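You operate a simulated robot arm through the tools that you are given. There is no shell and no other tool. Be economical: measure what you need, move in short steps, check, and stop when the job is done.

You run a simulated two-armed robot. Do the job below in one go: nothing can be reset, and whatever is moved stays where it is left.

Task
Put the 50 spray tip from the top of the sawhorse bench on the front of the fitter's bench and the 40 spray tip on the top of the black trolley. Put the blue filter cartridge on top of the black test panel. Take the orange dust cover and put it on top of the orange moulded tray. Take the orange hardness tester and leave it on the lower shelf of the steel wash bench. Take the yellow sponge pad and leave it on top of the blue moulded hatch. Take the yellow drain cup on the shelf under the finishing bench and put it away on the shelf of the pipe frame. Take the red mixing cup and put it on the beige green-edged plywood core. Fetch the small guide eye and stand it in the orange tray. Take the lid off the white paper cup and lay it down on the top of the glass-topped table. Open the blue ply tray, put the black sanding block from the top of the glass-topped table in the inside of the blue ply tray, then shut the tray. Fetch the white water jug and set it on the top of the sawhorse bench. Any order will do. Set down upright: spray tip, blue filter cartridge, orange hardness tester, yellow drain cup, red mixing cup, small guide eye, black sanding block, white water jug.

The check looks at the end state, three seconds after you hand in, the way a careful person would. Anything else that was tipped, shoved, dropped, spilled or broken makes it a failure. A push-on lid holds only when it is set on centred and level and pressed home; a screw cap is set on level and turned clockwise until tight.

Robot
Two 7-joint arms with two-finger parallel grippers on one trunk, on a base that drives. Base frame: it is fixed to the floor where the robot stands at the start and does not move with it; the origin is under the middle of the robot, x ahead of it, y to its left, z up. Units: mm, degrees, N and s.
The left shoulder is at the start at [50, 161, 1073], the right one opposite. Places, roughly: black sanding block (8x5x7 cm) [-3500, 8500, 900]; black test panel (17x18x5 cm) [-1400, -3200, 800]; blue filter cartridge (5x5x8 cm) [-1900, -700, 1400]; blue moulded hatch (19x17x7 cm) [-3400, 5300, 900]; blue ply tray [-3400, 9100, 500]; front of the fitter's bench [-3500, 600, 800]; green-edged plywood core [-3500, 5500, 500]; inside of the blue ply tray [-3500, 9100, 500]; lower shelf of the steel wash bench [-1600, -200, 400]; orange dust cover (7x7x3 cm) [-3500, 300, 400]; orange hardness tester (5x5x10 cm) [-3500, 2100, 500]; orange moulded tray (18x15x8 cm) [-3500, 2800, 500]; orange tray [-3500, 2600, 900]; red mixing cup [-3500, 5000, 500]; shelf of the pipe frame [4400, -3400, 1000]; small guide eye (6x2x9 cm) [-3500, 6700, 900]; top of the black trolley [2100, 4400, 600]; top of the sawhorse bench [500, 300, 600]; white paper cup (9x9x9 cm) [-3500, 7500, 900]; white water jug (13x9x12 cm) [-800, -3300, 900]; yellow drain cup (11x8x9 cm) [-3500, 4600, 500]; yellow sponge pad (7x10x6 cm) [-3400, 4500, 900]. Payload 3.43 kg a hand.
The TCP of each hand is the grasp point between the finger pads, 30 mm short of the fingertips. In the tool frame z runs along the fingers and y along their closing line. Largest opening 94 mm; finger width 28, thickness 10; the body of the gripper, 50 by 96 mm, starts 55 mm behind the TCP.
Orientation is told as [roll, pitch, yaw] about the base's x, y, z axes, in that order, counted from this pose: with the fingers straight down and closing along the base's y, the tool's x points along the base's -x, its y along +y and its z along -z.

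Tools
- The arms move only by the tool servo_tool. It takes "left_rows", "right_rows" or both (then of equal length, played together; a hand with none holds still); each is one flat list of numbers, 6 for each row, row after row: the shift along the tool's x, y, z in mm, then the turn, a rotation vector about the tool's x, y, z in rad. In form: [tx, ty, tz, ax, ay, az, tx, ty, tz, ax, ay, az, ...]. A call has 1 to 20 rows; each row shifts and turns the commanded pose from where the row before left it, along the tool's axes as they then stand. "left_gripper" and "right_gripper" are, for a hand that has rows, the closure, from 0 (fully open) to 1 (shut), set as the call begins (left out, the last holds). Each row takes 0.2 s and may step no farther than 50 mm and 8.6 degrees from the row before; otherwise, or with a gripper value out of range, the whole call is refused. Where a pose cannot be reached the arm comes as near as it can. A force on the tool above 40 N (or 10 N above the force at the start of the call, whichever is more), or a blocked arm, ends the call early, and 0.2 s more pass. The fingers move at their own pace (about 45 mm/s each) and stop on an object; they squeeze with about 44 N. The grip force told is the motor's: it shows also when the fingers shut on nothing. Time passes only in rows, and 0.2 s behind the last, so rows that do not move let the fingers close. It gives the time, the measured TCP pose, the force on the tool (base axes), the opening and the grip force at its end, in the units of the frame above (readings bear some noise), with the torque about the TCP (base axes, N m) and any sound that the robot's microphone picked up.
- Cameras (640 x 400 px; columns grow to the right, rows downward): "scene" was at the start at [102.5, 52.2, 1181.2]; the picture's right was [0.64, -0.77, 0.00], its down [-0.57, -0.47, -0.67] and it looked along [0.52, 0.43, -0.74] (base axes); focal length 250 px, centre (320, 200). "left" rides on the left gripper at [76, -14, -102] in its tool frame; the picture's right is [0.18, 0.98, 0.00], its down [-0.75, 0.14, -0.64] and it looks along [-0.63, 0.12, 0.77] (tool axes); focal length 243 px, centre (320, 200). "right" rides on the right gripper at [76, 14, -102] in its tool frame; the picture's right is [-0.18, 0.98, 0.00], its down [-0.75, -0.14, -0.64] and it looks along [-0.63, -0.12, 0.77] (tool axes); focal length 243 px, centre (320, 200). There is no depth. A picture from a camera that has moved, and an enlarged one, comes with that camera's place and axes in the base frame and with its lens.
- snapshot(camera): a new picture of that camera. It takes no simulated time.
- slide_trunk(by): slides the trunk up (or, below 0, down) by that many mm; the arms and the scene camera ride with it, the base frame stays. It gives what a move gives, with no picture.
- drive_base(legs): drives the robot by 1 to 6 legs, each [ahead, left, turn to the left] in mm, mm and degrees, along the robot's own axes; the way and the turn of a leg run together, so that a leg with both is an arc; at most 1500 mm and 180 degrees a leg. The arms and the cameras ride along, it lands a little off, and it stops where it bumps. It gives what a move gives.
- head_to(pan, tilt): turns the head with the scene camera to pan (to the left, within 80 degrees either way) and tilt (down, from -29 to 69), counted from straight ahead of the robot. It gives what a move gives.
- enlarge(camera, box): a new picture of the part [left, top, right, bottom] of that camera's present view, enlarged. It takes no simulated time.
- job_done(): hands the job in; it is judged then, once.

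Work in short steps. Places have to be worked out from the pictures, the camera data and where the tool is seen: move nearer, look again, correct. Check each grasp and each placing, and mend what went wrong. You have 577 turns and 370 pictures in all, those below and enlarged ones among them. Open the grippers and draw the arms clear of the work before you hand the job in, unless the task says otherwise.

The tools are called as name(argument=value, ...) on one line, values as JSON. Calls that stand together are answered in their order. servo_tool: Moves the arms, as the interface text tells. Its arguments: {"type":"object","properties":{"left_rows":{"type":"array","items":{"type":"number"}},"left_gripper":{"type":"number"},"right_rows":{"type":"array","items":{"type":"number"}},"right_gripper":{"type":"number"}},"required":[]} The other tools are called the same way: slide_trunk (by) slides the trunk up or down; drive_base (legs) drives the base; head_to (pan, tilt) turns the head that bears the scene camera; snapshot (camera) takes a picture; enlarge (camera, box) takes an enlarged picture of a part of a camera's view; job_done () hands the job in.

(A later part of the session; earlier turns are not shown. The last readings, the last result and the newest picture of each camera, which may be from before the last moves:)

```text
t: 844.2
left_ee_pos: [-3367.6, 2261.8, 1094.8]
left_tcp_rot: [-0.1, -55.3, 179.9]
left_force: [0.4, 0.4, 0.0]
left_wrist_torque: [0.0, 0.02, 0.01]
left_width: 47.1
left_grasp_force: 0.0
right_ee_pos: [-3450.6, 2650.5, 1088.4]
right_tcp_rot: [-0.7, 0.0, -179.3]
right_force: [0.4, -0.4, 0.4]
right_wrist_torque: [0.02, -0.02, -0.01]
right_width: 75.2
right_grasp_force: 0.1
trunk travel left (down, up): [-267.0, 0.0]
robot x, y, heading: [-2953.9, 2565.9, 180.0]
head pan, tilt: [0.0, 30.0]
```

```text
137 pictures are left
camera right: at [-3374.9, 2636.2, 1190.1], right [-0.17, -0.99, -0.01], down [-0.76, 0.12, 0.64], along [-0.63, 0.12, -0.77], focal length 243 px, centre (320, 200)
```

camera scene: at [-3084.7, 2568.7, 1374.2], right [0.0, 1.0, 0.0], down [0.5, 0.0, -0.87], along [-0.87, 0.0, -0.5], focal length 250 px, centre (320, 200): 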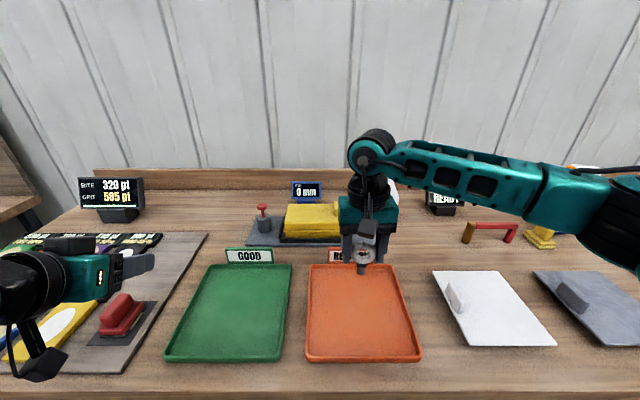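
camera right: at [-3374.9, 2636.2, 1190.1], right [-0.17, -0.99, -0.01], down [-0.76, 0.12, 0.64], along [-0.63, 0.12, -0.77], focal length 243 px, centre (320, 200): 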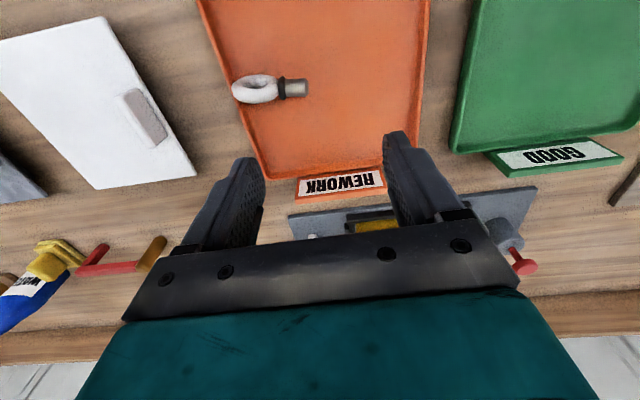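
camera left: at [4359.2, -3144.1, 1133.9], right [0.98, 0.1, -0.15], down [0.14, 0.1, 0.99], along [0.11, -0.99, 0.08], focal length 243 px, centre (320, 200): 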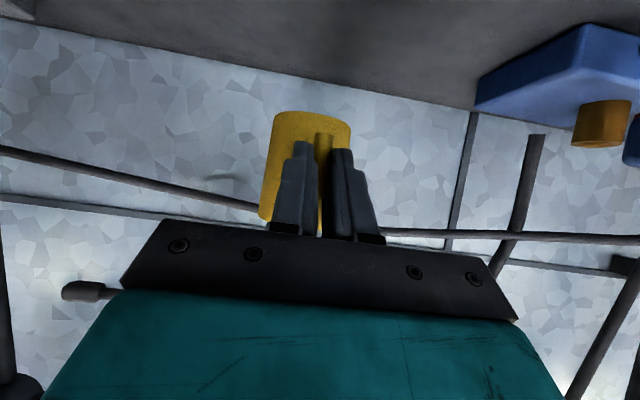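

It toppled and lies on its side, stem toward -y. Plan: regrip the ring with fingers closing along x, turn it so the stem faces me, then pitch the hand forward ~80° so the stem points down, and set it standing near the tray's front. First test the wrist turn.

servo_tool(right_rows=[0, 0, 0, 0, 0, 0.14, 0, 0, 0, 0, 0, 0.14, 0, 0, 0, 0, 0, 0.14, 0, 0, 0, 0, 0, 0.14, 0, 0, 0, 0, 0, 0.14, 0, 0, 0, 0, 0, 0.14, 0, 0, 0, 0, 0, 0.14, 0, 0, 0, 0, 0, 0.14, 0, 0, 0, 0, 0, 0.14, 0, 0, 0, 0, 0, 0.14, 0, 0, 0, 0, 0, 0.14, 0, 0, 0, 0, 0, 0.02])

snapshot(camera="right")

```text
t: 846.8
left_ee_pos: [-3367.4, 2262.4, 1095.8]
left_tcp_rot: [0.0, -55.3, 179.8]
left_force: [-0.4, 0.5, -0.1]
left_wrist_torque: [0.04, 0.0, 0.02]
left_width: 47.1
left_grasp_force: 0.0
right_ee_pos: [-3452.4, 2648.2, 1089.8]
right_tcp_rot: [0.0, -0.8, 91.3]
right_force: [0.1, 0.1, -1.0]
right_wrist_torque: [0.02, 0.01, -0.01]
right_width: 75.0
right_grasp_force: 0.0
trunk travel left (down, up): [-267.0, 0.0]
robot x, y, heading: [-2957.1, 2565.4, 180.3]
head pan, tilt: [0.0, 30.0]
```

```text
136 pictures are left
camera right: at [-3463.7, 2570.5, 1190.6], right [-0.99, 0.16, 0.0], down [0.13, 0.75, 0.65], along [0.1, 0.64, -0.76], focal length 243 px, centre (320, 200)
```

right: 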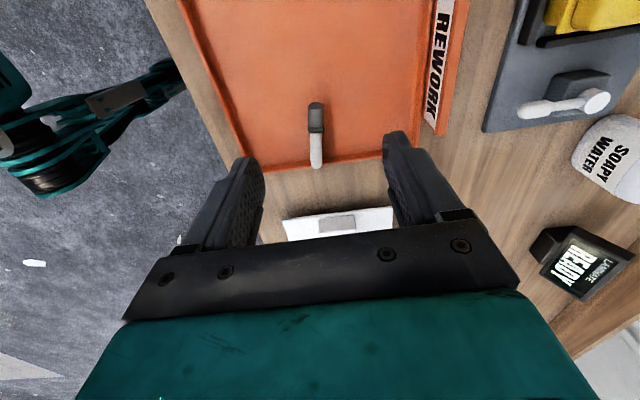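

The ring stands on edge with its faces toward ±x — a good grip across its thickness. Move over the ring and lower partway.

servo_tool(right_rows=[-25, -4, 0, 0, 0, 0, -25, -4, 30, 0, 0, 0, -24, -4, 40, 0, 0, 0, 0, 0, 40, 0, 0, 0, 0, 0, 0, 0, 0, 0], right_gripper=0.45)

snapshot(camera="right")

```text
t: 848.0
left_ee_pos: [-3368.3, 2262.3, 1095.5]
left_tcp_rot: [0.0, -55.4, 179.8]
left_force: [-0.1, -0.7, 0.3]
left_wrist_torque: [-0.01, 0.01, -0.01]
left_width: 47.1
left_grasp_force: 0.0
right_ee_pos: [-3440.7, 2725.0, 980.7]
right_tcp_rot: [0.0, -0.7, 91.5]
right_force: [0.3, -0.3, 0.0]
right_wrist_torque: [-0.04, 0.03, 0.01]
right_width: 51.8
right_grasp_force: 0.0
trunk travel left (down, up): [-267.0, 0.0]
robot x, y, heading: [-2955.3, 2566.1, 180.0]
head pan, tilt: [0.0, 30.0]
```

```text
135 pictures are left
camera right: at [-3453.1, 2647.2, 1081.1], right [-0.99, 0.16, 0.0], down [0.12, 0.75, 0.65], along [0.1, 0.64, -0.76], focal length 243 px, centre (320, 200)
```

right: 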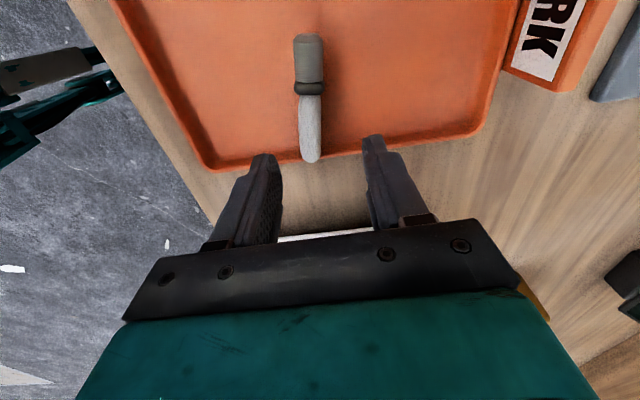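

Correct 6 mm each way, descend to z≈926, and grip.

servo_tool(right_rows=[6, -6, 15, 0, 0, 0, 0, 0, 20, 0, 0, 0, 0, 0, 20, 0, 0, 0, 0, 0, 0, 0, 0, 0])

servo_tool(right_rows=[0, 0, 0, 0, 0, 0, 0, 0, 0, 0, 0, 0, 0, 0, 0, 0, 0, 0, 0, 0, 0, 0, 0, 0], right_gripper=1)

servo_tool(right_rows=[0, 0, -15, 0, 0, 0, 0, 0, -40, 0, 0, 0, 0, 0, -40, 0, 0, 0, 0, 0, -40, 0, 0, 0, 0, 0, -40, 0, 0, 0])

snapshot(camera="right")

```text
t: 849.0
left_ee_pos: [-3368.7, 2262.3, 1094.9]
left_tcp_rot: [0.0, -55.2, 179.9]
left_force: [-0.8, 0.1, 0.0]
left_wrist_torque: [0.04, -0.01, -0.01]
left_width: 46.9
left_grasp_force: 0.1
right_ee_pos: [-3435.3, 2720.1, 925.0]
right_tcp_rot: [0.0, -0.8, 91.3]
right_force: [0.0, 0.0, 0.2]
right_wrist_torque: [-0.02, -0.03, -0.02]
right_width: 51.7
right_grasp_force: 0.1
trunk travel left (down, up): [-267.0, 0.0]
robot x, y, heading: [-2952.8, 2566.8, 180.1]
head pan, tilt: [0.0, 30.0]
```

```text
t: 850.0
left_ee_pos: [-3367.1, 2261.4, 1096.2]
left_tcp_rot: [-0.1, -55.3, 180.0]
left_force: [-0.4, 0.0, 1.3]
left_wrist_torque: [-0.01, -0.01, -0.01]
left_width: 46.9
left_grasp_force: 0.0
right_ee_pos: [-3435.3, 2718.7, 924.8]
right_tcp_rot: [-0.1, -0.7, 91.4]
right_force: [0.1, 0.7, -0.6]
right_wrist_torque: [0.0, -0.01, 0.01]
right_width: 18.6
right_grasp_force: 43.6
trunk travel left (down, up): [-267.0, 0.0]
robot x, y, heading: [-2957.8, 2560.3, 180.1]
head pan, tilt: [0.0, 30.0]
```

```text
t: 851.2
left_ee_pos: [-3368.4, 2262.3, 1094.8]
left_tcp_rot: [0.0, -55.3, 179.9]
left_force: [0.4, 0.4, 0.0]
left_wrist_torque: [-0.03, -0.01, 0.01]
left_width: 46.9
left_grasp_force: 0.1
right_ee_pos: [-3434.6, 2715.0, 1098.7]
right_tcp_rot: [0.0, -0.7, 91.3]
right_force: [0.0, 0.1, -0.5]
right_wrist_torque: [0.02, 0.05, 0.02]
right_width: 18.8
right_grasp_force: 44.4
trunk travel left (down, up): [-267.0, 0.0]
robot x, y, heading: [-2953.8, 2566.8, 180.0]
head pan, tilt: [0.0, 30.0]
```

```text
134 pictures are left
camera right: at [-3446.0, 2637.1, 1200.4], right [-0.99, 0.16, 0.0], down [0.12, 0.75, 0.65], along [0.1, 0.64, -0.76], focal length 243 px, centre (320, 200)
```

right: 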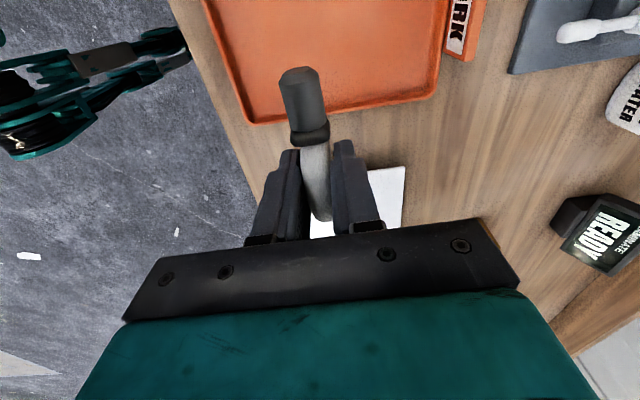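

Gripped across the thickness. Turn the wrist back so the stem faces me, back off, and lower the trunk.

servo_tool(right_rows=[0, 0, 0, 0, 0, -0.14, 0, 0, 0, 0, 0, -0.14, 0, 0, 0, 0, 0, -0.14, 0, 0, 0, 0, 0, -0.14, 0, 0, 0, 0, 0, -0.14, 0, 0, 0, 0, 0, -0.14, 0, 0, 0, 0, 0, -0.14, 0, 0, 0, 0, 0, -0.14, 0, 0, 0, 0, 0, -0.14, 0, 0, 0, 0, 0, -0.14, 0, 0, 0, 0, 0, -0.14, 0, 0, 0, 0, 0, -0.01])

drive_base(legs=[[-400, 0, 0]])

slide_trunk(by=-200)

servo_tool(right_rows=[0, 0, 0, 0, -0.14, 0, 0, 0, 0, 0, -0.14, 0, 0, 0, 0, 0, -0.14, 0, 0, 0, 0, 0, -0.14, 0, 0, 0, 0, 0, -0.14, 0, 0, 0, 0, 0, -0.14, 0, 0, 0, 0, 0, -0.14, 0, 0, 0, 0, 0, -0.14, 0, 0, 0, 0, 0, -0.14, 0, 0, 0, 0, 0, -0.08, 0])

snapshot(camera="right")

snapshot(camera="scene")

```text
t: 853.8
left_ee_pos: [-3367.5, 2262.4, 1095.2]
left_tcp_rot: [0.0, -55.2, 180.0]
left_force: [-0.4, -0.4, -0.5]
left_wrist_torque: [0.03, -0.03, 0.04]
left_width: 46.8
left_grasp_force: 0.0
right_ee_pos: [-3435.9, 2716.4, 1099.7]
right_tcp_rot: [-0.8, 0.0, -179.7]
right_force: [0.0, -0.8, -0.6]
right_wrist_torque: [0.0, -0.01, 0.0]
right_width: 18.4
right_grasp_force: 44.2
trunk travel left (down, up): [-267.0, 0.0]
robot x, y, heading: [-2956.8, 2568.8, 179.9]
head pan, tilt: [0.0, 30.0]
```

```text
t: 856.4
left_ee_pos: [-2961.9, 2261.7, 1095.3]
left_tcp_rot: [0.0, -55.4, 180.0]
left_force: [0.6, 0.4, 0.3]
left_wrist_torque: [0.02, -0.02, 0.0]
left_width: 47.0
left_grasp_force: 0.1
right_ee_pos: [-3029.7, 2714.7, 1098.9]
right_tcp_rot: [-0.7, -0.1, -179.8]
right_force: [-0.3, 0.0, -0.5]
right_wrist_torque: [-0.01, 0.05, 0.02]
right_width: 18.2
right_grasp_force: 44.1
trunk travel left (down, up): [-267.0, 0.0]
robot x, y, heading: [-2548.6, 2568.9, -179.8]
head pan, tilt: [0.0, 30.0]
```

```text
t: 858.5
left_ee_pos: [-2962.4, 2262.1, 895.9]
left_tcp_rot: [0.1, -55.3, 179.9]
left_force: [0.1, -0.7, 0.3]
left_wrist_torque: [0.01, -0.04, 0.01]
left_width: 47.0
left_grasp_force: 0.1
right_ee_pos: [-3029.9, 2716.6, 899.0]
right_tcp_rot: [-0.7, 0.1, -179.8]
right_force: [-0.8, 0.4, -0.3]
right_wrist_torque: [-0.04, 0.0, 0.0]
right_width: 18.7
right_grasp_force: 43.8
trunk travel left (down, up): [-67.0, 200.0]
robot x, y, heading: [-2549.3, 2573.5, -179.8]
head pan, tilt: [0.0, 30.0]
```

```text
t: 860.7
left_ee_pos: [-2961.1, 2261.0, 895.3]
left_tcp_rot: [0.1, -55.4, 179.8]
left_force: [0.9, 0.2, 0.9]
left_wrist_torque: [-0.01, 0.0, 0.0]
left_width: 46.7
left_grasp_force: 0.0
right_ee_pos: [-3029.7, 2715.8, 899.9]
right_tcp_rot: [-1.6, -68.8, -178.2]
right_force: [1.2, 0.8, -0.8]
right_wrist_torque: [-0.06, 0.0, 0.09]
right_width: 18.4
right_grasp_force: 44.8
right hand out of reach, approached as far as the arm can: row 9
trunk travel left (down, up): [-67.0, 200.0]
robot x, y, heading: [-2549.8, 2566.9, -180.0]
head pan, tilt: [0.0, 30.0]
```

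```text
133 pictures are left
camera right: at [-2905.8, 2701.9, 865.9], right [-0.06, -0.98, 0.16], down [0.33, 0.13, 0.94], along [-0.94, 0.11, 0.31], focal length 243 px, centre (320, 200)
```

right: 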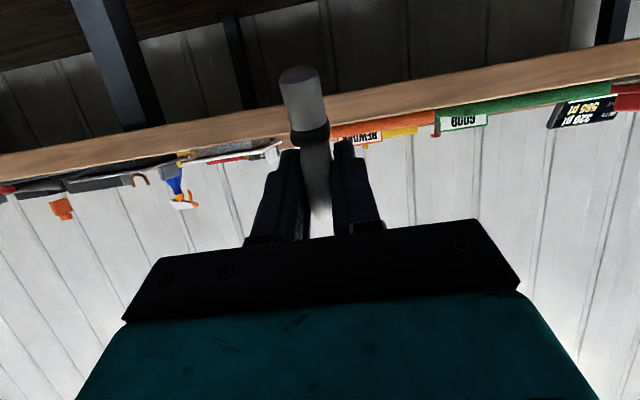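

```text
132 pictures are left
camera scene: at [-2677.8, 2568.6, 1174.4], right [0.0, 1.0, 0.0], down [0.5, 0.0, -0.87], along [-0.87, 0.0, -0.5], focal length 250 px, centre (320, 200)
```

scene: 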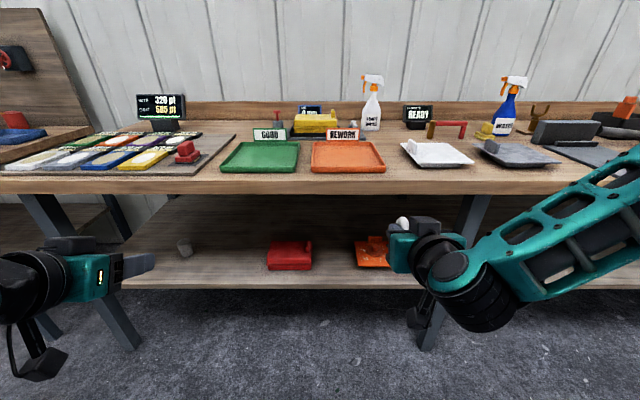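

The stem is ~10° off vertical at 69° pitch; need ~79°. Lower the trunk fully, raise the hand, and pitch further.

slide_trunk(by=-67)

servo_tool(right_rows=[-37, 0, -14, 0, 0, 0, -37, 0, -14, 0, 0, 0, -37, 0, -14, 0, 0, 0, -37, 0, -14, 0, 0, 0, 0, 0, 0, 0, -0.09, 0, 0, 0, 0, 0, -0.09, 0, 0, 0, 0, 0, 0, 0])

snapshot(camera="right")

head_to(pan=-15, tilt=20)

snapshot(camera="scene")

```text
t: 861.8
left_ee_pos: [-2962.3, 2262.2, 828.3]
left_tcp_rot: [0.1, -55.3, 180.0]
left_force: [0.4, 0.6, -0.4]
left_wrist_torque: [0.01, -0.01, 0.01]
left_width: 47.0
left_grasp_force: 0.1
right_ee_pos: [-3030.2, 2716.2, 833.4]
right_tcp_rot: [-2.1, -68.8, -177.9]
right_force: [-0.3, -0.6, -0.5]
right_wrist_torque: [0.0, 0.04, 0.02]
right_width: 18.4
right_grasp_force: 43.8
trunk travel left (down, up): [0.0, 267.0]
robot x, y, heading: [-2549.7, 2566.8, -179.6]
head pan, tilt: [0.0, 30.0]
```

```text
t: 863.4
left_ee_pos: [-2962.4, 2262.3, 827.8]
left_tcp_rot: [0.0, -55.3, 179.8]
left_force: [-0.7, -0.9, 0.3]
left_wrist_torque: [0.04, -0.04, 0.0]
left_width: 46.9
left_grasp_force: 0.0
right_ee_pos: [-3031.3, 2715.7, 992.4]
right_tcp_rot: [-3.7, -79.1, -176.1]
right_force: [1.0, -0.5, 0.4]
right_wrist_torque: [0.05, -0.04, -0.01]
right_width: 18.4
right_grasp_force: 43.8
trunk travel left (down, up): [0.0, 267.0]
robot x, y, heading: [-2552.6, 2568.0, -180.0]
head pan, tilt: [0.0, 30.0]
```

```text
131 pictures are left
camera right: at [-2916.1, 2702.1, 935.3], right [-0.03, -0.99, 0.17], down [0.49, 0.13, 0.86], along [-0.87, 0.11, 0.48], focal length 243 px, centre (320, 200)
```

right: 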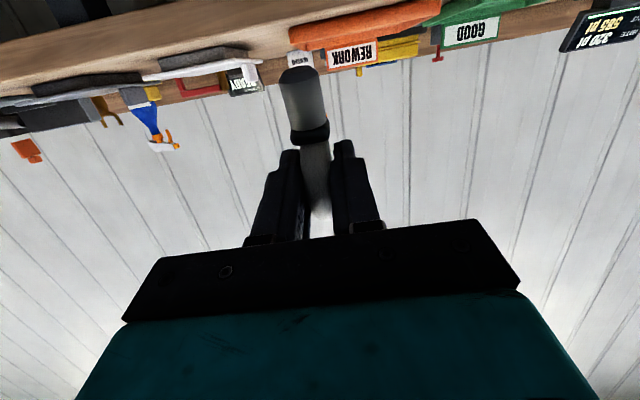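

```text
t: 864.1
left_ee_pos: [-2961.2, 2262.6, 829.4]
left_tcp_rot: [0.0, -55.3, 179.9]
left_force: [-1.0, 0.2, 0.6]
left_wrist_torque: [0.01, 0.01, 0.0]
left_width: 46.9
left_grasp_force: 0.1
right_ee_pos: [-3031.2, 2714.4, 991.0]
right_tcp_rot: [-3.7, -79.1, -176.1]
right_force: [-0.1, 0.4, -1.2]
right_wrist_torque: [0.01, 0.01, 0.01]
right_width: 18.7
right_grasp_force: 44.0
trunk travel left (down, up): [0.0, 267.0]
robot x, y, heading: [-2552.9, 2563.8, -179.7]
head pan, tilt: [-15.0, 20.0]
```

```text
130 pictures are left
camera scene: at [-2678.1, 2593.0, 1123.6], right [0.26, 0.97, 0.0], down [0.33, -0.09, -0.94], along [-0.91, 0.24, -0.34], focal length 250 px, centre (320, 200)
```

scene: 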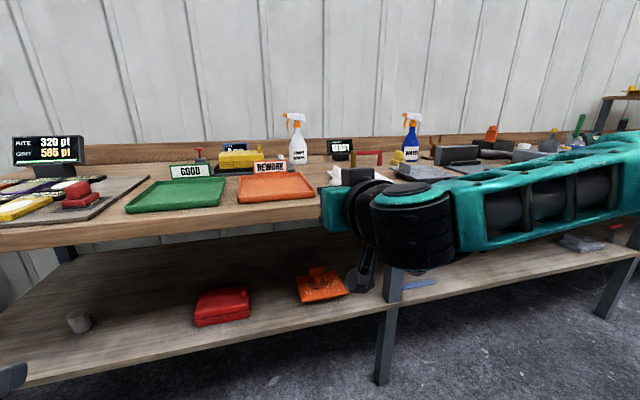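

Pitch 79° makes the stem practically vertical. The camera will hang in front of the bench edge if I set it near the tray's front. Raise the left hand clear, then drive in.

servo_tool(left_rows=[-33, 0, -22, 0, 0, 0, -33, 0, -22, 0, 0, 0, -33, 0, -22, 0, 0, 0, -33, 0, -22, 0, 0, 0, 0, 0, 0, 0, 0, 0])

drive_base(legs=[[300, 55, 0]])

snapshot(camera="scene")

snapshot(camera="right")

```text
t: 865.4
left_ee_pos: [-2964.9, 2263.3, 985.4]
left_tcp_rot: [0.0, -55.3, 180.0]
left_force: [0.2, 0.2, 0.2]
left_wrist_torque: [0.0, -0.01, 0.01]
left_width: 47.1
left_grasp_force: 0.0
right_ee_pos: [-3032.2, 2714.0, 990.7]
right_tcp_rot: [-3.7, -79.1, -176.0]
right_force: [-0.2, -0.2, 0.0]
right_wrist_torque: [0.0, 0.0, 0.0]
right_width: 18.4
right_grasp_force: 44.1
trunk travel left (down, up): [0.0, 267.0]
robot x, y, heading: [-2549.2, 2564.9, -180.0]
head pan, tilt: [-15.0, 20.0]
```

```text
t: 867.4
left_ee_pos: [-3258.2, 2206.1, 985.2]
left_tcp_rot: [0.0, -55.2, -179.9]
left_force: [-0.5, -0.5, 0.1]
left_wrist_torque: [-0.01, 0.0, 0.0]
left_width: 47.1
left_grasp_force: 0.0
right_ee_pos: [-3325.0, 2657.0, 991.4]
right_tcp_rot: [-3.7, -79.1, -176.0]
right_force: [-0.8, -0.3, -1.0]
right_wrist_torque: [0.01, -0.01, 0.0]
right_width: 18.4
right_grasp_force: 43.6
trunk travel left (down, up): [0.0, 267.0]
robot x, y, heading: [-2847.6, 2512.5, -179.9]
head pan, tilt: [-15.0, 20.0]
```

```text
129 pictures are left
camera scene: at [-2971.8, 2536.6, 1123.6], right [0.26, 0.97, 0.0], down [0.33, -0.09, -0.94], along [-0.91, 0.24, -0.34], focal length 250 px, centre (320, 200)
```

scene: 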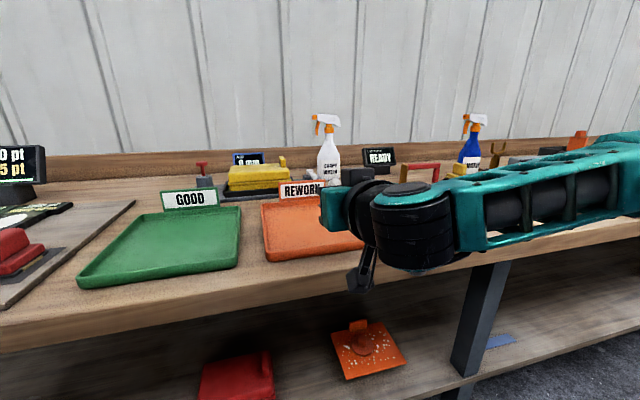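

```text
128 pictures are left
camera right: at [-3210.0, 2645.0, 935.2], right [-0.03, -0.99, 0.17], down [0.49, 0.13, 0.86], along [-0.87, 0.11, 0.48], focal length 243 px, centre (320, 200)
```

right: 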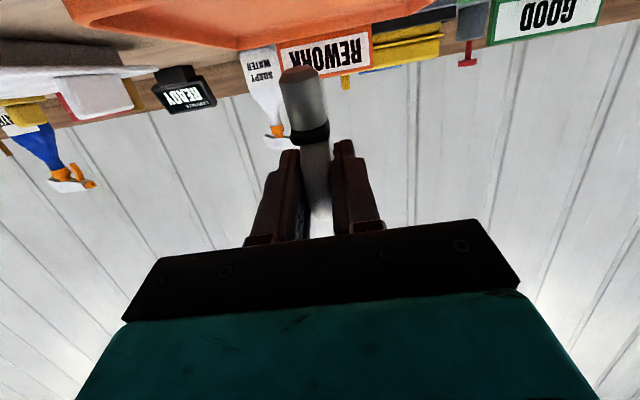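

Forward 45 more, then lower gently.

drive_base(legs=[[47, 0, 0]])

servo_tool(right_rows=[15, 0, 3, 0, 0, 0, 10, 0, 2, 0, 0, 0, 5, 0, 1, 0, 0, 0, 0, 0, 0, 0, 0, 0])

snapshot(camera="right")

enlarge(camera="scene", box=[240, 170, 400, 300])

```text
t: 868.3
left_ee_pos: [-3305.2, 2205.9, 985.1]
left_tcp_rot: [-0.1, -55.3, -179.8]
left_force: [0.0, -0.2, -0.6]
left_wrist_torque: [0.03, 0.03, 0.01]
left_width: 47.1
left_grasp_force: 0.1
right_ee_pos: [-3373.8, 2658.5, 991.4]
right_tcp_rot: [-3.6, -79.0, -176.0]
right_force: [-0.9, -0.7, -0.2]
right_wrist_torque: [-0.01, -0.03, 0.0]
right_width: 18.7
right_grasp_force: 44.7
trunk travel left (down, up): [0.0, 267.0]
robot x, y, heading: [-2887.5, 2511.9, -179.8]
head pan, tilt: [-15.0, 20.0]
```

```text
t: 869.3
left_ee_pos: [-3306.9, 2206.8, 984.6]
left_tcp_rot: [0.0, -55.3, -179.8]
left_force: [0.5, 0.9, 0.1]
left_wrist_torque: [0.01, 0.01, 0.02]
left_width: 46.9
left_grasp_force: 0.0
right_ee_pos: [-3374.8, 2659.2, 960.5]
right_tcp_rot: [-3.8, -79.1, -176.0]
right_force: [-0.4, -0.6, -0.6]
right_wrist_torque: [0.01, -0.02, 0.0]
right_width: 18.7
right_grasp_force: 44.0
trunk travel left (down, up): [0.0, 267.0]
robot x, y, heading: [-2891.6, 2509.5, -179.7]
head pan, tilt: [-15.0, 20.0]
```

```text
127 pictures are left
camera right: at [-3258.3, 2645.3, 904.4], right [-0.03, -0.99, 0.17], down [0.49, 0.13, 0.86], along [-0.87, 0.11, 0.48], focal length 243 px, centre (320, 200)
```

right: 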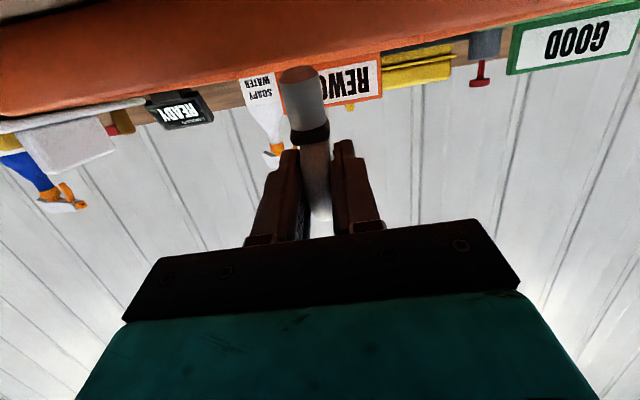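

```text
3.08 times, centred on (320, 235) of scene
camera zoom: at [-3019.7, 2536.4, 1123.6], right [0.26, 0.97, 0.0], down [0.33, -0.09, -0.94], along [-0.91, 0.24, -0.34], focal length 770 px, centre (320, 92)
```

zoom: 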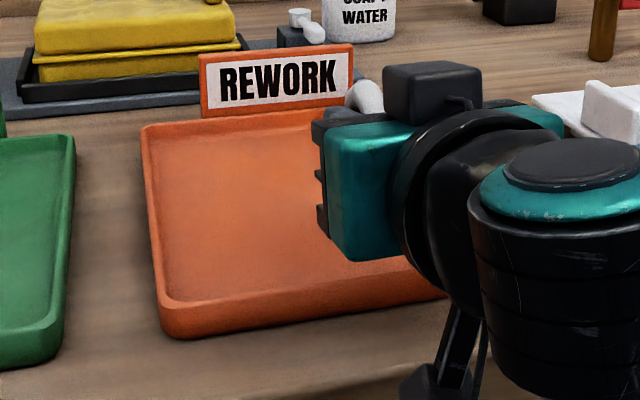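

Rim at ≈-3345; the stem is ~35 mm inside. Keep lowering until contact.

servo_tool(right_rows=[5, 0, 1, 0, 0, 0, 3, 0, 0.6, 0, 0, 0, 3, 0, 0.6, 0, 0, 0, 3, 0, 0.6, 0, 0, 0, 3, 0, 0.6, 0, 0, 0, 3, 0, 0.6, 0, 0, 0, 0, 0, 0, 0, 0, 0])

```text
t: 870.9
left_ee_pos: [-3305.1, 2205.9, 985.4]
left_tcp_rot: [-0.1, -55.4, -179.9]
left_force: [0.0, -0.1, -0.8]
left_wrist_torque: [-0.02, -0.03, 0.02]
left_width: 46.9
left_grasp_force: 0.1
right_ee_pos: [-3373.8, 2658.5, 943.7]
right_tcp_rot: [-3.6, -79.5, -176.2]
right_force: [0.7, 2.3, 12.6]
right_wrist_torque: [0.15, 0.06, -0.02]
right_width: 18.7
right_grasp_force: 44.1
trunk travel left (down, up): [0.0, 267.0]
robot x, y, heading: [-2890.5, 2510.1, -179.8]
head pan, tilt: [-15.0, 20.0]
```

Contact, nearly torque-free. Relieve until the force is about zero.

servo_tool(right_rows=[-2, 0, -0.4, 0, 0, 0, 0, 0, 0, 0, 0, 0])

servo_tool(right_rows=[-1, 0, -0.2, 0, 0, 0, 0, 0, 0, 0, 0, 0])

```text
t: 871.5
left_ee_pos: [-3305.0, 2205.6, 985.3]
left_tcp_rot: [0.0, -55.4, -179.9]
left_force: [-0.4, 0.4, -0.3]
left_wrist_torque: [0.01, 0.02, -0.01]
left_width: 47.0
left_grasp_force: 0.0
right_ee_pos: [-3374.1, 2657.0, 942.5]
right_tcp_rot: [-3.9, -79.3, -175.9]
right_force: [-0.5, 1.4, 10.6]
right_wrist_torque: [0.06, 0.08, -0.01]
right_width: 18.6
right_grasp_force: 44.2
trunk travel left (down, up): [0.0, 267.0]
robot x, y, heading: [-2893.0, 2510.5, -180.1]
head pan, tilt: [-15.0, 20.0]
```

```text
t: 872.1
left_ee_pos: [-3306.1, 2205.2, 986.0]
left_tcp_rot: [-0.1, -55.4, -179.9]
left_force: [0.3, 0.2, -0.3]
left_wrist_torque: [-0.03, 0.03, -0.02]
left_width: 47.1
left_grasp_force: 0.1
right_ee_pos: [-3374.8, 2658.0, 942.1]
right_tcp_rot: [-3.7, -79.1, -175.9]
right_force: [-1.4, 0.3, 8.6]
right_wrist_torque: [-0.04, 0.07, 0.02]
right_width: 18.4
right_grasp_force: 43.8
trunk travel left (down, up): [0.0, 267.0]
robot x, y, heading: [-2894.1, 2507.4, -179.4]
head pan, tilt: [-15.0, 20.0]
```

servo_tool(right_rows=[-2.5, 0, -0.5, 0, 0, 0, 0, 0, 0, 0, 0, 0])

servo_tool(right_rows=[0, 0, 0, 0, 0, 0, 0, 0, 0, 0, 0, 0], right_gripper=0.75)

snapshot(camera="right")

```text
t: 872.7
left_ee_pos: [-3305.4, 2205.2, 986.0]
left_tcp_rot: [0.0, -55.3, -179.9]
left_force: [-0.2, -0.2, 1.3]
left_wrist_torque: [0.01, -0.01, 0.0]
left_width: 46.9
left_grasp_force: 0.1
right_ee_pos: [-3375.4, 2658.5, 944.8]
right_tcp_rot: [-4.0, -78.8, -175.7]
right_force: [-0.5, -0.1, -0.9]
right_wrist_torque: [0.0, 0.0, 0.03]
right_width: 18.3
right_grasp_force: 44.1
trunk travel left (down, up): [0.0, 267.0]
robot x, y, heading: [-2891.1, 2511.5, -179.6]
head pan, tilt: [-15.0, 20.0]
```

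```text
t: 873.3
left_ee_pos: [-3305.6, 2205.0, 986.2]
left_tcp_rot: [0.0, -55.4, -179.9]
left_force: [1.5, 0.2, 0.0]
left_wrist_torque: [0.02, -0.01, -0.01]
left_width: 47.3
left_grasp_force: 0.2
right_ee_pos: [-3375.3, 2657.7, 946.4]
right_tcp_rot: [-3.8, -79.1, -176.0]
right_force: [1.0, 0.5, -0.3]
right_wrist_torque: [0.06, -0.03, -0.03]
right_width: 23.8
right_grasp_force: 0.0
trunk travel left (down, up): [0.0, 267.0]
robot x, y, heading: [-2891.1, 2510.8, -179.7]
head pan, tilt: [-15.0, 20.0]
```

```text
125 pictures are left
camera right: at [-3258.4, 2645.7, 889.9], right [-0.03, -0.99, 0.17], down [0.49, 0.13, 0.86], along [-0.87, 0.11, 0.48], focal length 243 px, centre (320, 200)
```

right: 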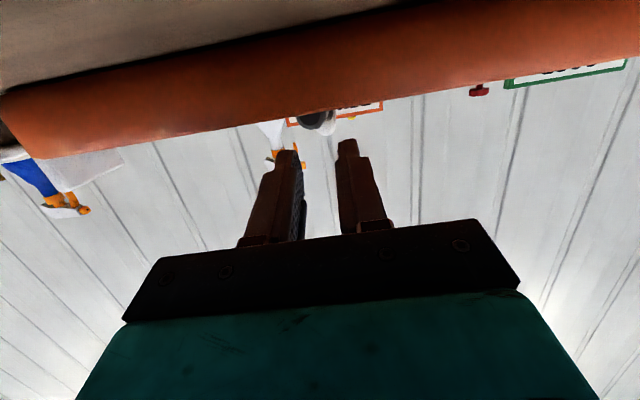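

It tipped over again, forward. Back off and look at its state.

servo_tool(right_rows=[-15, 0, -15, 0, 0, 0, -15, 0, -25, 0, 0, 0, -15, 0, -25, 0, 0, 0], right_gripper=0.4)

drive_base(legs=[[-350, 100, 0]])

slide_trunk(by=200)

head_to(pan=-5, tilt=30)

enlarge(camera="scene", box=[270, 120, 450, 240])

```text
t: 874.1
left_ee_pos: [-3306.8, 2206.1, 985.0]
left_tcp_rot: [0.0, -55.3, -179.9]
left_force: [-0.3, 0.3, -0.2]
left_wrist_torque: [-0.02, -0.02, -0.01]
left_width: 47.0
left_grasp_force: 0.1
right_ee_pos: [-3325.2, 2653.7, 1004.2]
right_tcp_rot: [-3.9, -79.0, -176.0]
right_force: [-0.4, -0.3, 0.2]
right_wrist_torque: [0.02, -0.01, 0.02]
right_width: 56.5
right_grasp_force: 0.0
right hand out of reach, approached as far as the arm can: row 3
trunk travel left (down, up): [0.0, 267.0]
robot x, y, heading: [-2893.0, 2512.4, -179.6]
head pan, tilt: [-15.0, 20.0]
```

```text
t: 876.4
left_ee_pos: [-2958.4, 2107.7, 985.8]
left_tcp_rot: [0.0, -55.3, 179.6]
left_force: [-0.3, 0.9, 0.3]
left_wrist_torque: [0.0, -0.02, 0.01]
left_width: 47.0
left_grasp_force: 0.1
right_ee_pos: [-2975.7, 2556.2, 1003.6]
right_tcp_rot: [-3.8, -79.0, -176.5]
right_force: [1.1, -0.1, -0.5]
right_wrist_torque: [-0.01, 0.0, 0.01]
right_width: 56.1
right_grasp_force: 0.0
trunk travel left (down, up): [0.0, 267.0]
robot x, y, heading: [-2542.4, 2413.7, 179.9]
head pan, tilt: [-15.0, 20.0]
```

```text
t: 878.6
left_ee_pos: [-2958.6, 2107.7, 1184.6]
left_tcp_rot: [0.1, -55.4, 179.7]
left_force: [-0.8, 0.5, 0.7]
left_wrist_torque: [0.01, 0.03, 0.0]
left_width: 47.2
left_grasp_force: 0.1
right_ee_pos: [-2976.2, 2556.1, 1203.5]
right_tcp_rot: [-3.8, -79.0, -176.4]
right_force: [0.0, -0.1, -0.5]
right_wrist_torque: [-0.03, -0.01, 0.02]
right_width: 56.6
right_grasp_force: 0.0
trunk travel left (down, up): [-200.0, 67.0]
robot x, y, heading: [-2538.8, 2412.0, 180.1]
head pan, tilt: [-15.0, 20.0]
```

```text
t: 879.3
left_ee_pos: [-2957.1, 2108.8, 1185.6]
left_tcp_rot: [0.0, -55.3, 179.7]
left_force: [-0.3, -0.6, 1.0]
left_wrist_torque: [0.0, -0.02, 0.01]
left_width: 46.6
left_grasp_force: 0.0
right_ee_pos: [-2975.1, 2555.9, 1205.1]
right_tcp_rot: [-3.8, -79.0, -176.4]
right_force: [-0.2, -0.7, 0.7]
right_wrist_torque: [0.02, 0.01, 0.0]
right_width: 56.4
right_grasp_force: 0.1
trunk travel left (down, up): [-200.0, 67.0]
robot x, y, heading: [-2541.4, 2408.5, 180.0]
head pan, tilt: [-5.0, 30.0]
```

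```text
3.33 times, centred on (360, 180) of scene
camera zoom: at [-2670.1, 2420.2, 1307.6], right [0.09, 1.0, 0.0], down [0.5, -0.05, -0.87], along [-0.86, 0.08, -0.5], focal length 835 px, centre (187, 267)
```

zoom: 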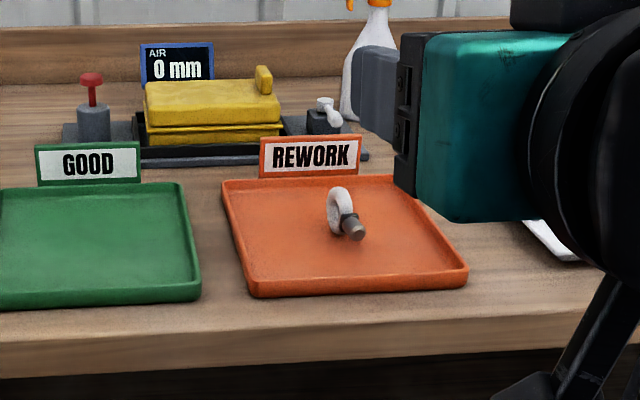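

It lies with its stem toward me. The stem is slim (~17 mm), so it must be vertical and released without load. Regrip it with the hand pointing down.

servo_tool(right_rows=[0, 0, 0, 0, 0.138, 0, 0, 0, 0, 0, 0.138, 0, 0, 0, 0, 0, 0.138, 0, 0, 0, 0, 0, 0.138, 0, 0, 0, 0, 0, 0.138, 0, 0, 0, 0, 0, 0.138, 0, 0, 0, 0, 0, 0.138, 0, 0, 0, 0, 0, 0.138, 0, 0, 0, 0, 0, 0.138, 0, 0, 0, 0, 0, 0.137, 0])

slide_trunk(by=67)

drive_base(legs=[[0, -110, 0], [420, 0, 0]])

snapshot(camera="right")

```text
t: 881.5
left_ee_pos: [-2959.2, 2107.4, 1185.7]
left_tcp_rot: [0.1, -55.4, 179.6]
left_force: [0.1, 0.0, 0.0]
left_wrist_torque: [-0.02, 0.01, 0.0]
left_width: 47.0
left_grasp_force: 0.0
right_ee_pos: [-2975.6, 2555.5, 1204.4]
right_tcp_rot: [-0.7, 0.2, 179.9]
right_force: [1.2, 0.1, -0.5]
right_wrist_torque: [-0.01, -0.04, 0.02]
right_width: 56.2
right_grasp_force: 0.2
trunk travel left (down, up): [-200.0, 67.0]
robot x, y, heading: [-2541.7, 2410.8, 179.5]
head pan, tilt: [-5.0, 30.0]
```

```text
t: 882.6
left_ee_pos: [-2959.3, 2107.9, 1251.7]
left_tcp_rot: [-0.1, -55.4, 179.7]
left_force: [0.0, 1.3, -0.3]
left_wrist_torque: [-0.02, 0.02, -0.01]
left_width: 46.8
left_grasp_force: 0.1
right_ee_pos: [-2975.1, 2555.9, 1269.8]
right_tcp_rot: [-0.7, 0.0, 179.9]
right_force: [0.0, -0.2, -0.6]
right_wrist_torque: [-0.04, 0.0, 0.02]
right_width: 56.4
right_grasp_force: 0.1
trunk travel left (down, up): [-267.0, 0.0]
robot x, y, heading: [-2540.9, 2409.5, 179.6]
head pan, tilt: [-5.0, 30.0]
```

```text
t: 885.9
left_ee_pos: [-3373.3, 2222.0, 1252.3]
left_tcp_rot: [0.0, -55.2, 179.5]
left_force: [-0.8, 0.4, -0.5]
left_wrist_torque: [0.0, 0.0, 0.03]
left_width: 47.4
left_grasp_force: 0.1
right_ee_pos: [-3387.8, 2671.6, 1271.0]
right_tcp_rot: [-0.7, 0.0, 179.7]
right_force: [0.4, 0.3, 0.3]
right_wrist_torque: [-0.02, -0.01, 0.0]
right_width: 56.3
right_grasp_force: 0.0
trunk travel left (down, up): [-267.0, 0.0]
robot x, y, heading: [-2957.2, 2525.6, 179.1]
head pan, tilt: [-5.0, 30.0]
```

```text
123 pictures are left
camera right: at [-3312.0, 2655.0, 1372.5], right [-0.19, -0.98, -0.01], down [-0.75, 0.14, 0.64], along [-0.63, 0.13, -0.77], focal length 243 px, centre (320, 200)
```

right: 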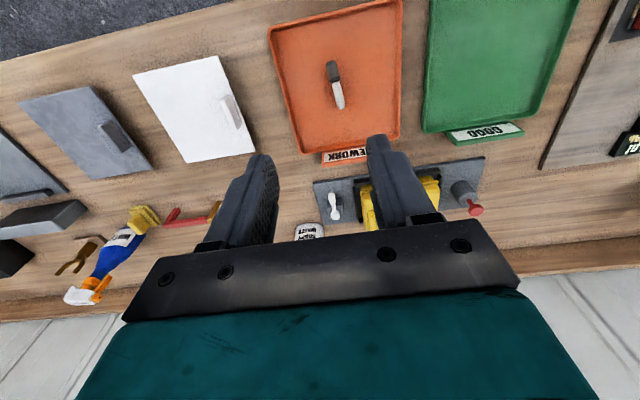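

Ring at ≈(-3456,2652), stem direction ~7° off. Align over it and descend.

servo_tool(right_rows=[-22, 7, 30, 0, 0, -0.06, -23, 7, 40, 0, 0, -0.06, -23, 6, 45, 0, 0, 0, 0, 0, 45, 0, 0, 0, 0, 0, 45, 0, 0, 0, 0, 0, 45, 0, 0, 0, 0, 0, 30, 0, 0, 0, 0, 0, 0, 0, 0, 0])

snapshot(camera="right")

```text
refused: row 3 steps farther than a row can; nothing moved
```

```text
122 pictures are left
camera right: at [-3312.0, 2655.0, 1372.5], right [-0.19, -0.98, -0.01], down [-0.75, 0.14, 0.64], along [-0.63, 0.13, -0.77], focal length 243 px, centre (320, 200)
```

right: 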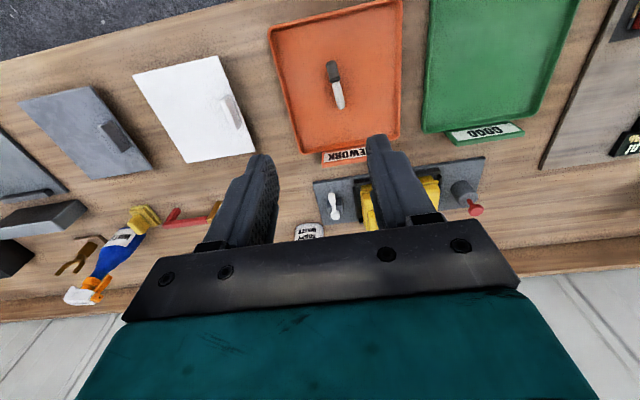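

servo_tool(right_rows=[-22, 7, 30, 0, 0, -0.06, -23, 7, 35, 0, 0, -0.06, -23, 6, 40, 0, 0, 0, 0, 0, 45, 0, 0, 0, 0, 0, 45, 0, 0, 0, 0, 0, 45, 0, 0, 0, 0, 0, 40, 0, 0, 0, 0, 0, 0, 0, 0, 0])

snapshot(camera="right")

```text
t: 887.7
left_ee_pos: [-3372.8, 2221.7, 1252.0]
left_tcp_rot: [0.0, -55.4, 179.4]
left_force: [0.2, -0.3, 0.4]
left_wrist_torque: [-0.05, 0.01, 0.0]
left_width: 46.9
left_grasp_force: 0.1
right_ee_pos: [-3454.0, 2649.8, 989.3]
right_tcp_rot: [-0.7, 0.1, -173.5]
right_force: [-0.6, 0.2, -0.2]
right_wrist_torque: [-0.01, 0.05, 0.01]
right_width: 56.5
right_grasp_force: 0.0
trunk travel left (down, up): [-267.0, 0.0]
robot x, y, heading: [-2953.7, 2521.9, 179.6]
head pan, tilt: [-5.0, 30.0]
```

```text
121 pictures are left
camera right: at [-3376.3, 2642.7, 1091.5], right [-0.07, -1.0, -0.01], down [-0.76, 0.05, 0.64], along [-0.64, 0.06, -0.77], focal length 243 px, centre (320, 200)
```

right: 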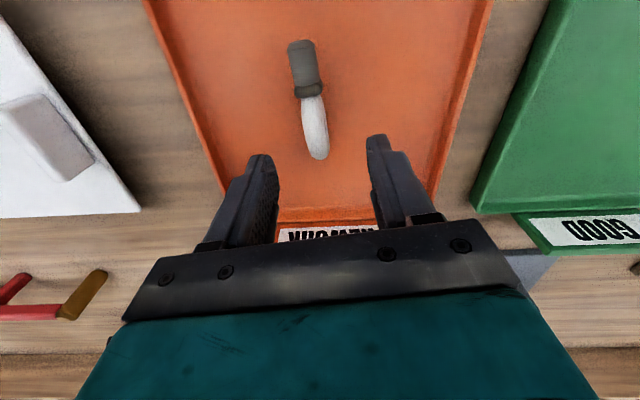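

My yaw tweak wasn't needed; undo it, centre, descend to z≈912 and grip.

servo_tool(right_rows=[-2, -5, 0, 0, 0, 0.1, 0, 0, 30, 0, 0, 0, 0, 0, 25, 0, 0, 0, 0, 0, 20, 0, 0, 0, 0, 0, 0, 0, 0, 0])

snapshot(camera="right")

```text
t: 888.9
left_ee_pos: [-3372.1, 2221.5, 1253.1]
left_tcp_rot: [-0.1, -55.4, 179.4]
left_force: [-0.3, 0.0, -0.8]
left_wrist_torque: [0.02, -0.03, 0.03]
left_width: 47.1
left_grasp_force: 0.0
right_ee_pos: [-3456.1, 2654.9, 916.0]
right_tcp_rot: [-0.7, -0.1, -179.2]
right_force: [1.6, 1.6, 7.9]
right_wrist_torque: [-0.26, -0.09, 0.08]
right_width: 56.1
right_grasp_force: 0.1
trunk travel left (down, up): [-267.0, 0.0]
robot x, y, heading: [-2953.1, 2524.1, 179.4]
head pan, tilt: [-5.0, 30.0]
```

```text
120 pictures are left
camera right: at [-3380.0, 2640.7, 1018.2], right [-0.17, -0.99, -0.01], down [-0.75, 0.12, 0.64], along [-0.63, 0.12, -0.76], focal length 243 px, centre (320, 200)
```

right: 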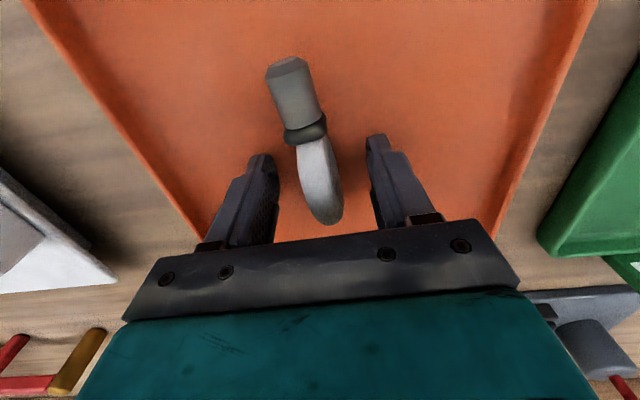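

servo_tool(right_rows=[0, 0, -2, 0, 0, 0, 0, 0, 0, 0, 0, 0])

servo_tool(right_rows=[0, 0, 0, 0, 0, 0, 0, 0, 0, 0, 0, 0, 0, 0, 0, 0, 0, 0, 0, 0, 0, 0, 0, 0], right_gripper=1)

servo_tool(right_rows=[0, 0, -15, 0, 0, 0, 0, 0, -40, 0, 0, 0, 0, 0, -40, 0, 0, 0, 0, 0, -40, 0, 0, 0, 0, 0, -40, 0, 0, 0])

enlarge(camera="right", box=[220, 30, 420, 230])

```text
t: 889.5
left_ee_pos: [-3373.0, 2221.6, 1252.2]
left_tcp_rot: [0.1, -55.4, 179.5]
left_force: [0.3, 0.4, -0.2]
left_wrist_torque: [0.0, 0.0, -0.02]
left_width: 47.2
left_grasp_force: 0.2
right_ee_pos: [-3457.0, 2654.6, 917.2]
right_tcp_rot: [-0.7, -0.1, -179.2]
right_force: [0.4, 0.3, -0.1]
right_wrist_torque: [0.0, 0.0, -0.01]
right_width: 56.4
right_grasp_force: 0.0
trunk travel left (down, up): [-267.0, 0.0]
robot x, y, heading: [-2954.5, 2523.6, 179.4]
head pan, tilt: [-5.0, 30.0]
```

```text
t: 890.5
left_ee_pos: [-3372.9, 2222.8, 1251.4]
left_tcp_rot: [-0.1, -55.4, 179.4]
left_force: [0.0, 0.3, -0.5]
left_wrist_torque: [0.0, 0.01, 0.0]
left_width: 46.9
left_grasp_force: 0.2
right_ee_pos: [-3456.7, 2654.8, 917.1]
right_tcp_rot: [-0.6, 0.0, -179.2]
right_force: [0.3, -0.8, -0.1]
right_wrist_torque: [-0.01, 0.02, -0.02]
right_width: 18.8
right_grasp_force: 44.0
trunk travel left (down, up): [-267.0, 0.0]
robot x, y, heading: [-2957.5, 2522.1, 179.4]
head pan, tilt: [-5.0, 30.0]
```

```text
t: 891.7
left_ee_pos: [-3372.7, 2222.2, 1252.4]
left_tcp_rot: [0.0, -55.5, 179.4]
left_force: [-0.1, -0.6, 0.1]
left_wrist_torque: [0.02, 0.0, 0.01]
left_width: 47.1
left_grasp_force: 0.0
right_ee_pos: [-3455.3, 2653.2, 1093.2]
right_tcp_rot: [-0.7, -0.1, -179.2]
right_force: [0.5, -0.4, -0.4]
right_wrist_torque: [-0.02, 0.04, 0.01]
right_width: 18.6
right_grasp_force: 43.7
trunk travel left (down, up): [-267.0, 0.0]
robot x, y, heading: [-2956.3, 2523.9, 179.5]
head pan, tilt: [-5.0, 30.0]
```

```text
2.00 times, centred on (320, 130) of right
camera zoom: at [-3378.1, 2639.0, 1195.4], right [-0.17, -0.99, -0.01], down [-0.76, 0.12, 0.64], along [-0.63, 0.12, -0.77], focal length 485 px, centre (320, 340)
```

zoom: 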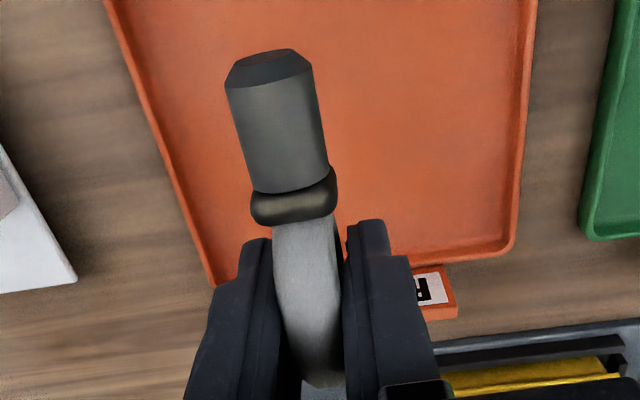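

Held again. Back off, lower the trunk, pitch the right hand to ~74°, and turn the left hand so its camera views the piece from the side.

drive_base(legs=[[-480, 0, 0.5]])

slide_trunk(by=-267)

servo_tool(right_rows=[0, 20, -35, 0, -0.12, 0, 0, 25, -35, 0, -0.12, 0, -20, 25, -35, 0, -0.13, 0, -25, 25, -30, 0, -0.13, 0, -35, 25, -10, 0, -0.13, 0, -35, 25, 0, 0, -0.13, 0, -35, 25, 20, 0, -0.13, 0, -20, 25, 30, 0, -0.13, 0, 0, 25, 40, 0, -0.13, 0, 0, 20, 40, 0, -0.14, 0, 0, 0, 0, 0, 0, 0], left_rows=[0, 0, 0, 0.105, 0, 0.073, 0, 0, 0, 0.105, 0, 0.073, 0, 0, 0, 0.105, 0, 0.073, 0, 0, 0, 0.105, 0, 0.073, 0, 0, 0, 0.105, 0, 0.073, 0, 0, 0, 0.105, 0, 0.073, 0, 0, 0, 0.1, 0, 0.07, 0, 0, 0, 0, 0, 0, 0, 0, 0, 0, 0, 0, 0, 0, 0, 0, 0, 0, 0, 0, 0, 0, 0, 0])

snapshot(camera="left")

```text
t: 894.6
left_ee_pos: [-2891.7, 2218.3, 1252.5]
left_tcp_rot: [0.1, -55.4, 180.0]
left_force: [-0.7, -0.9, 0.1]
left_wrist_torque: [-0.05, 0.01, 0.01]
left_width: 47.0
left_grasp_force: 0.0
right_ee_pos: [-2978.4, 2646.1, 1093.0]
right_tcp_rot: [-0.8, 0.0, -178.7]
right_force: [0.1, 0.3, -0.6]
right_wrist_torque: [0.02, -0.02, 0.0]
right_width: 18.4
right_grasp_force: 44.2
trunk travel left (down, up): [-267.0, 0.0]
robot x, y, heading: [-2479.5, 2521.6, -179.7]
head pan, tilt: [-5.0, 30.0]
```

```text
t: 897.3
left_ee_pos: [-2891.7, 2215.5, 985.1]
left_tcp_rot: [0.0, -55.3, 180.0]
left_force: [0.3, -0.8, 0.4]
left_wrist_torque: [0.01, -0.01, 0.04]
left_width: 47.1
left_grasp_force: 0.1
right_ee_pos: [-2977.6, 2647.5, 826.8]
right_tcp_rot: [-0.7, 0.0, -178.6]
right_force: [0.4, 0.1, -0.4]
right_wrist_torque: [0.04, 0.0, -0.01]
right_width: 18.6
right_grasp_force: 43.9
trunk travel left (down, up): [0.0, 267.0]
robot x, y, heading: [-2476.7, 2522.9, -180.2]
head pan, tilt: [-5.0, 30.0]
```

```text
t: 899.7
left_ee_pos: [-2892.4, 2216.9, 985.4]
left_tcp_rot: [0.3, -55.3, 128.8]
left_force: [-0.7, -0.7, 0.1]
left_wrist_torque: [0.0, -0.01, -0.01]
left_width: 47.0
left_grasp_force: 0.0
right_ee_pos: [-3192.3, 2401.6, 982.4]
right_tcp_rot: [-2.7, -73.9, -176.0]
right_force: [0.2, -0.2, -0.5]
right_wrist_torque: [0.01, -0.02, -0.02]
right_width: 18.5
right_grasp_force: 44.1
trunk travel left (down, up): [0.0, 267.0]
robot x, y, heading: [-2480.9, 2522.9, -180.1]
head pan, tilt: [-5.0, 30.0]
```

```text
118 pictures are left
camera left: at [-2800.0, 2126.3, 979.8], right [-0.7, -0.7, -0.15], down [-0.05, -0.16, 0.99], along [-0.71, 0.69, 0.08], focal length 243 px, centre (320, 200)
```

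left: 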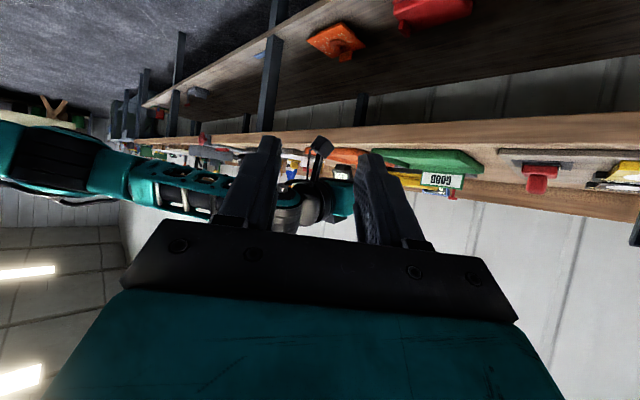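

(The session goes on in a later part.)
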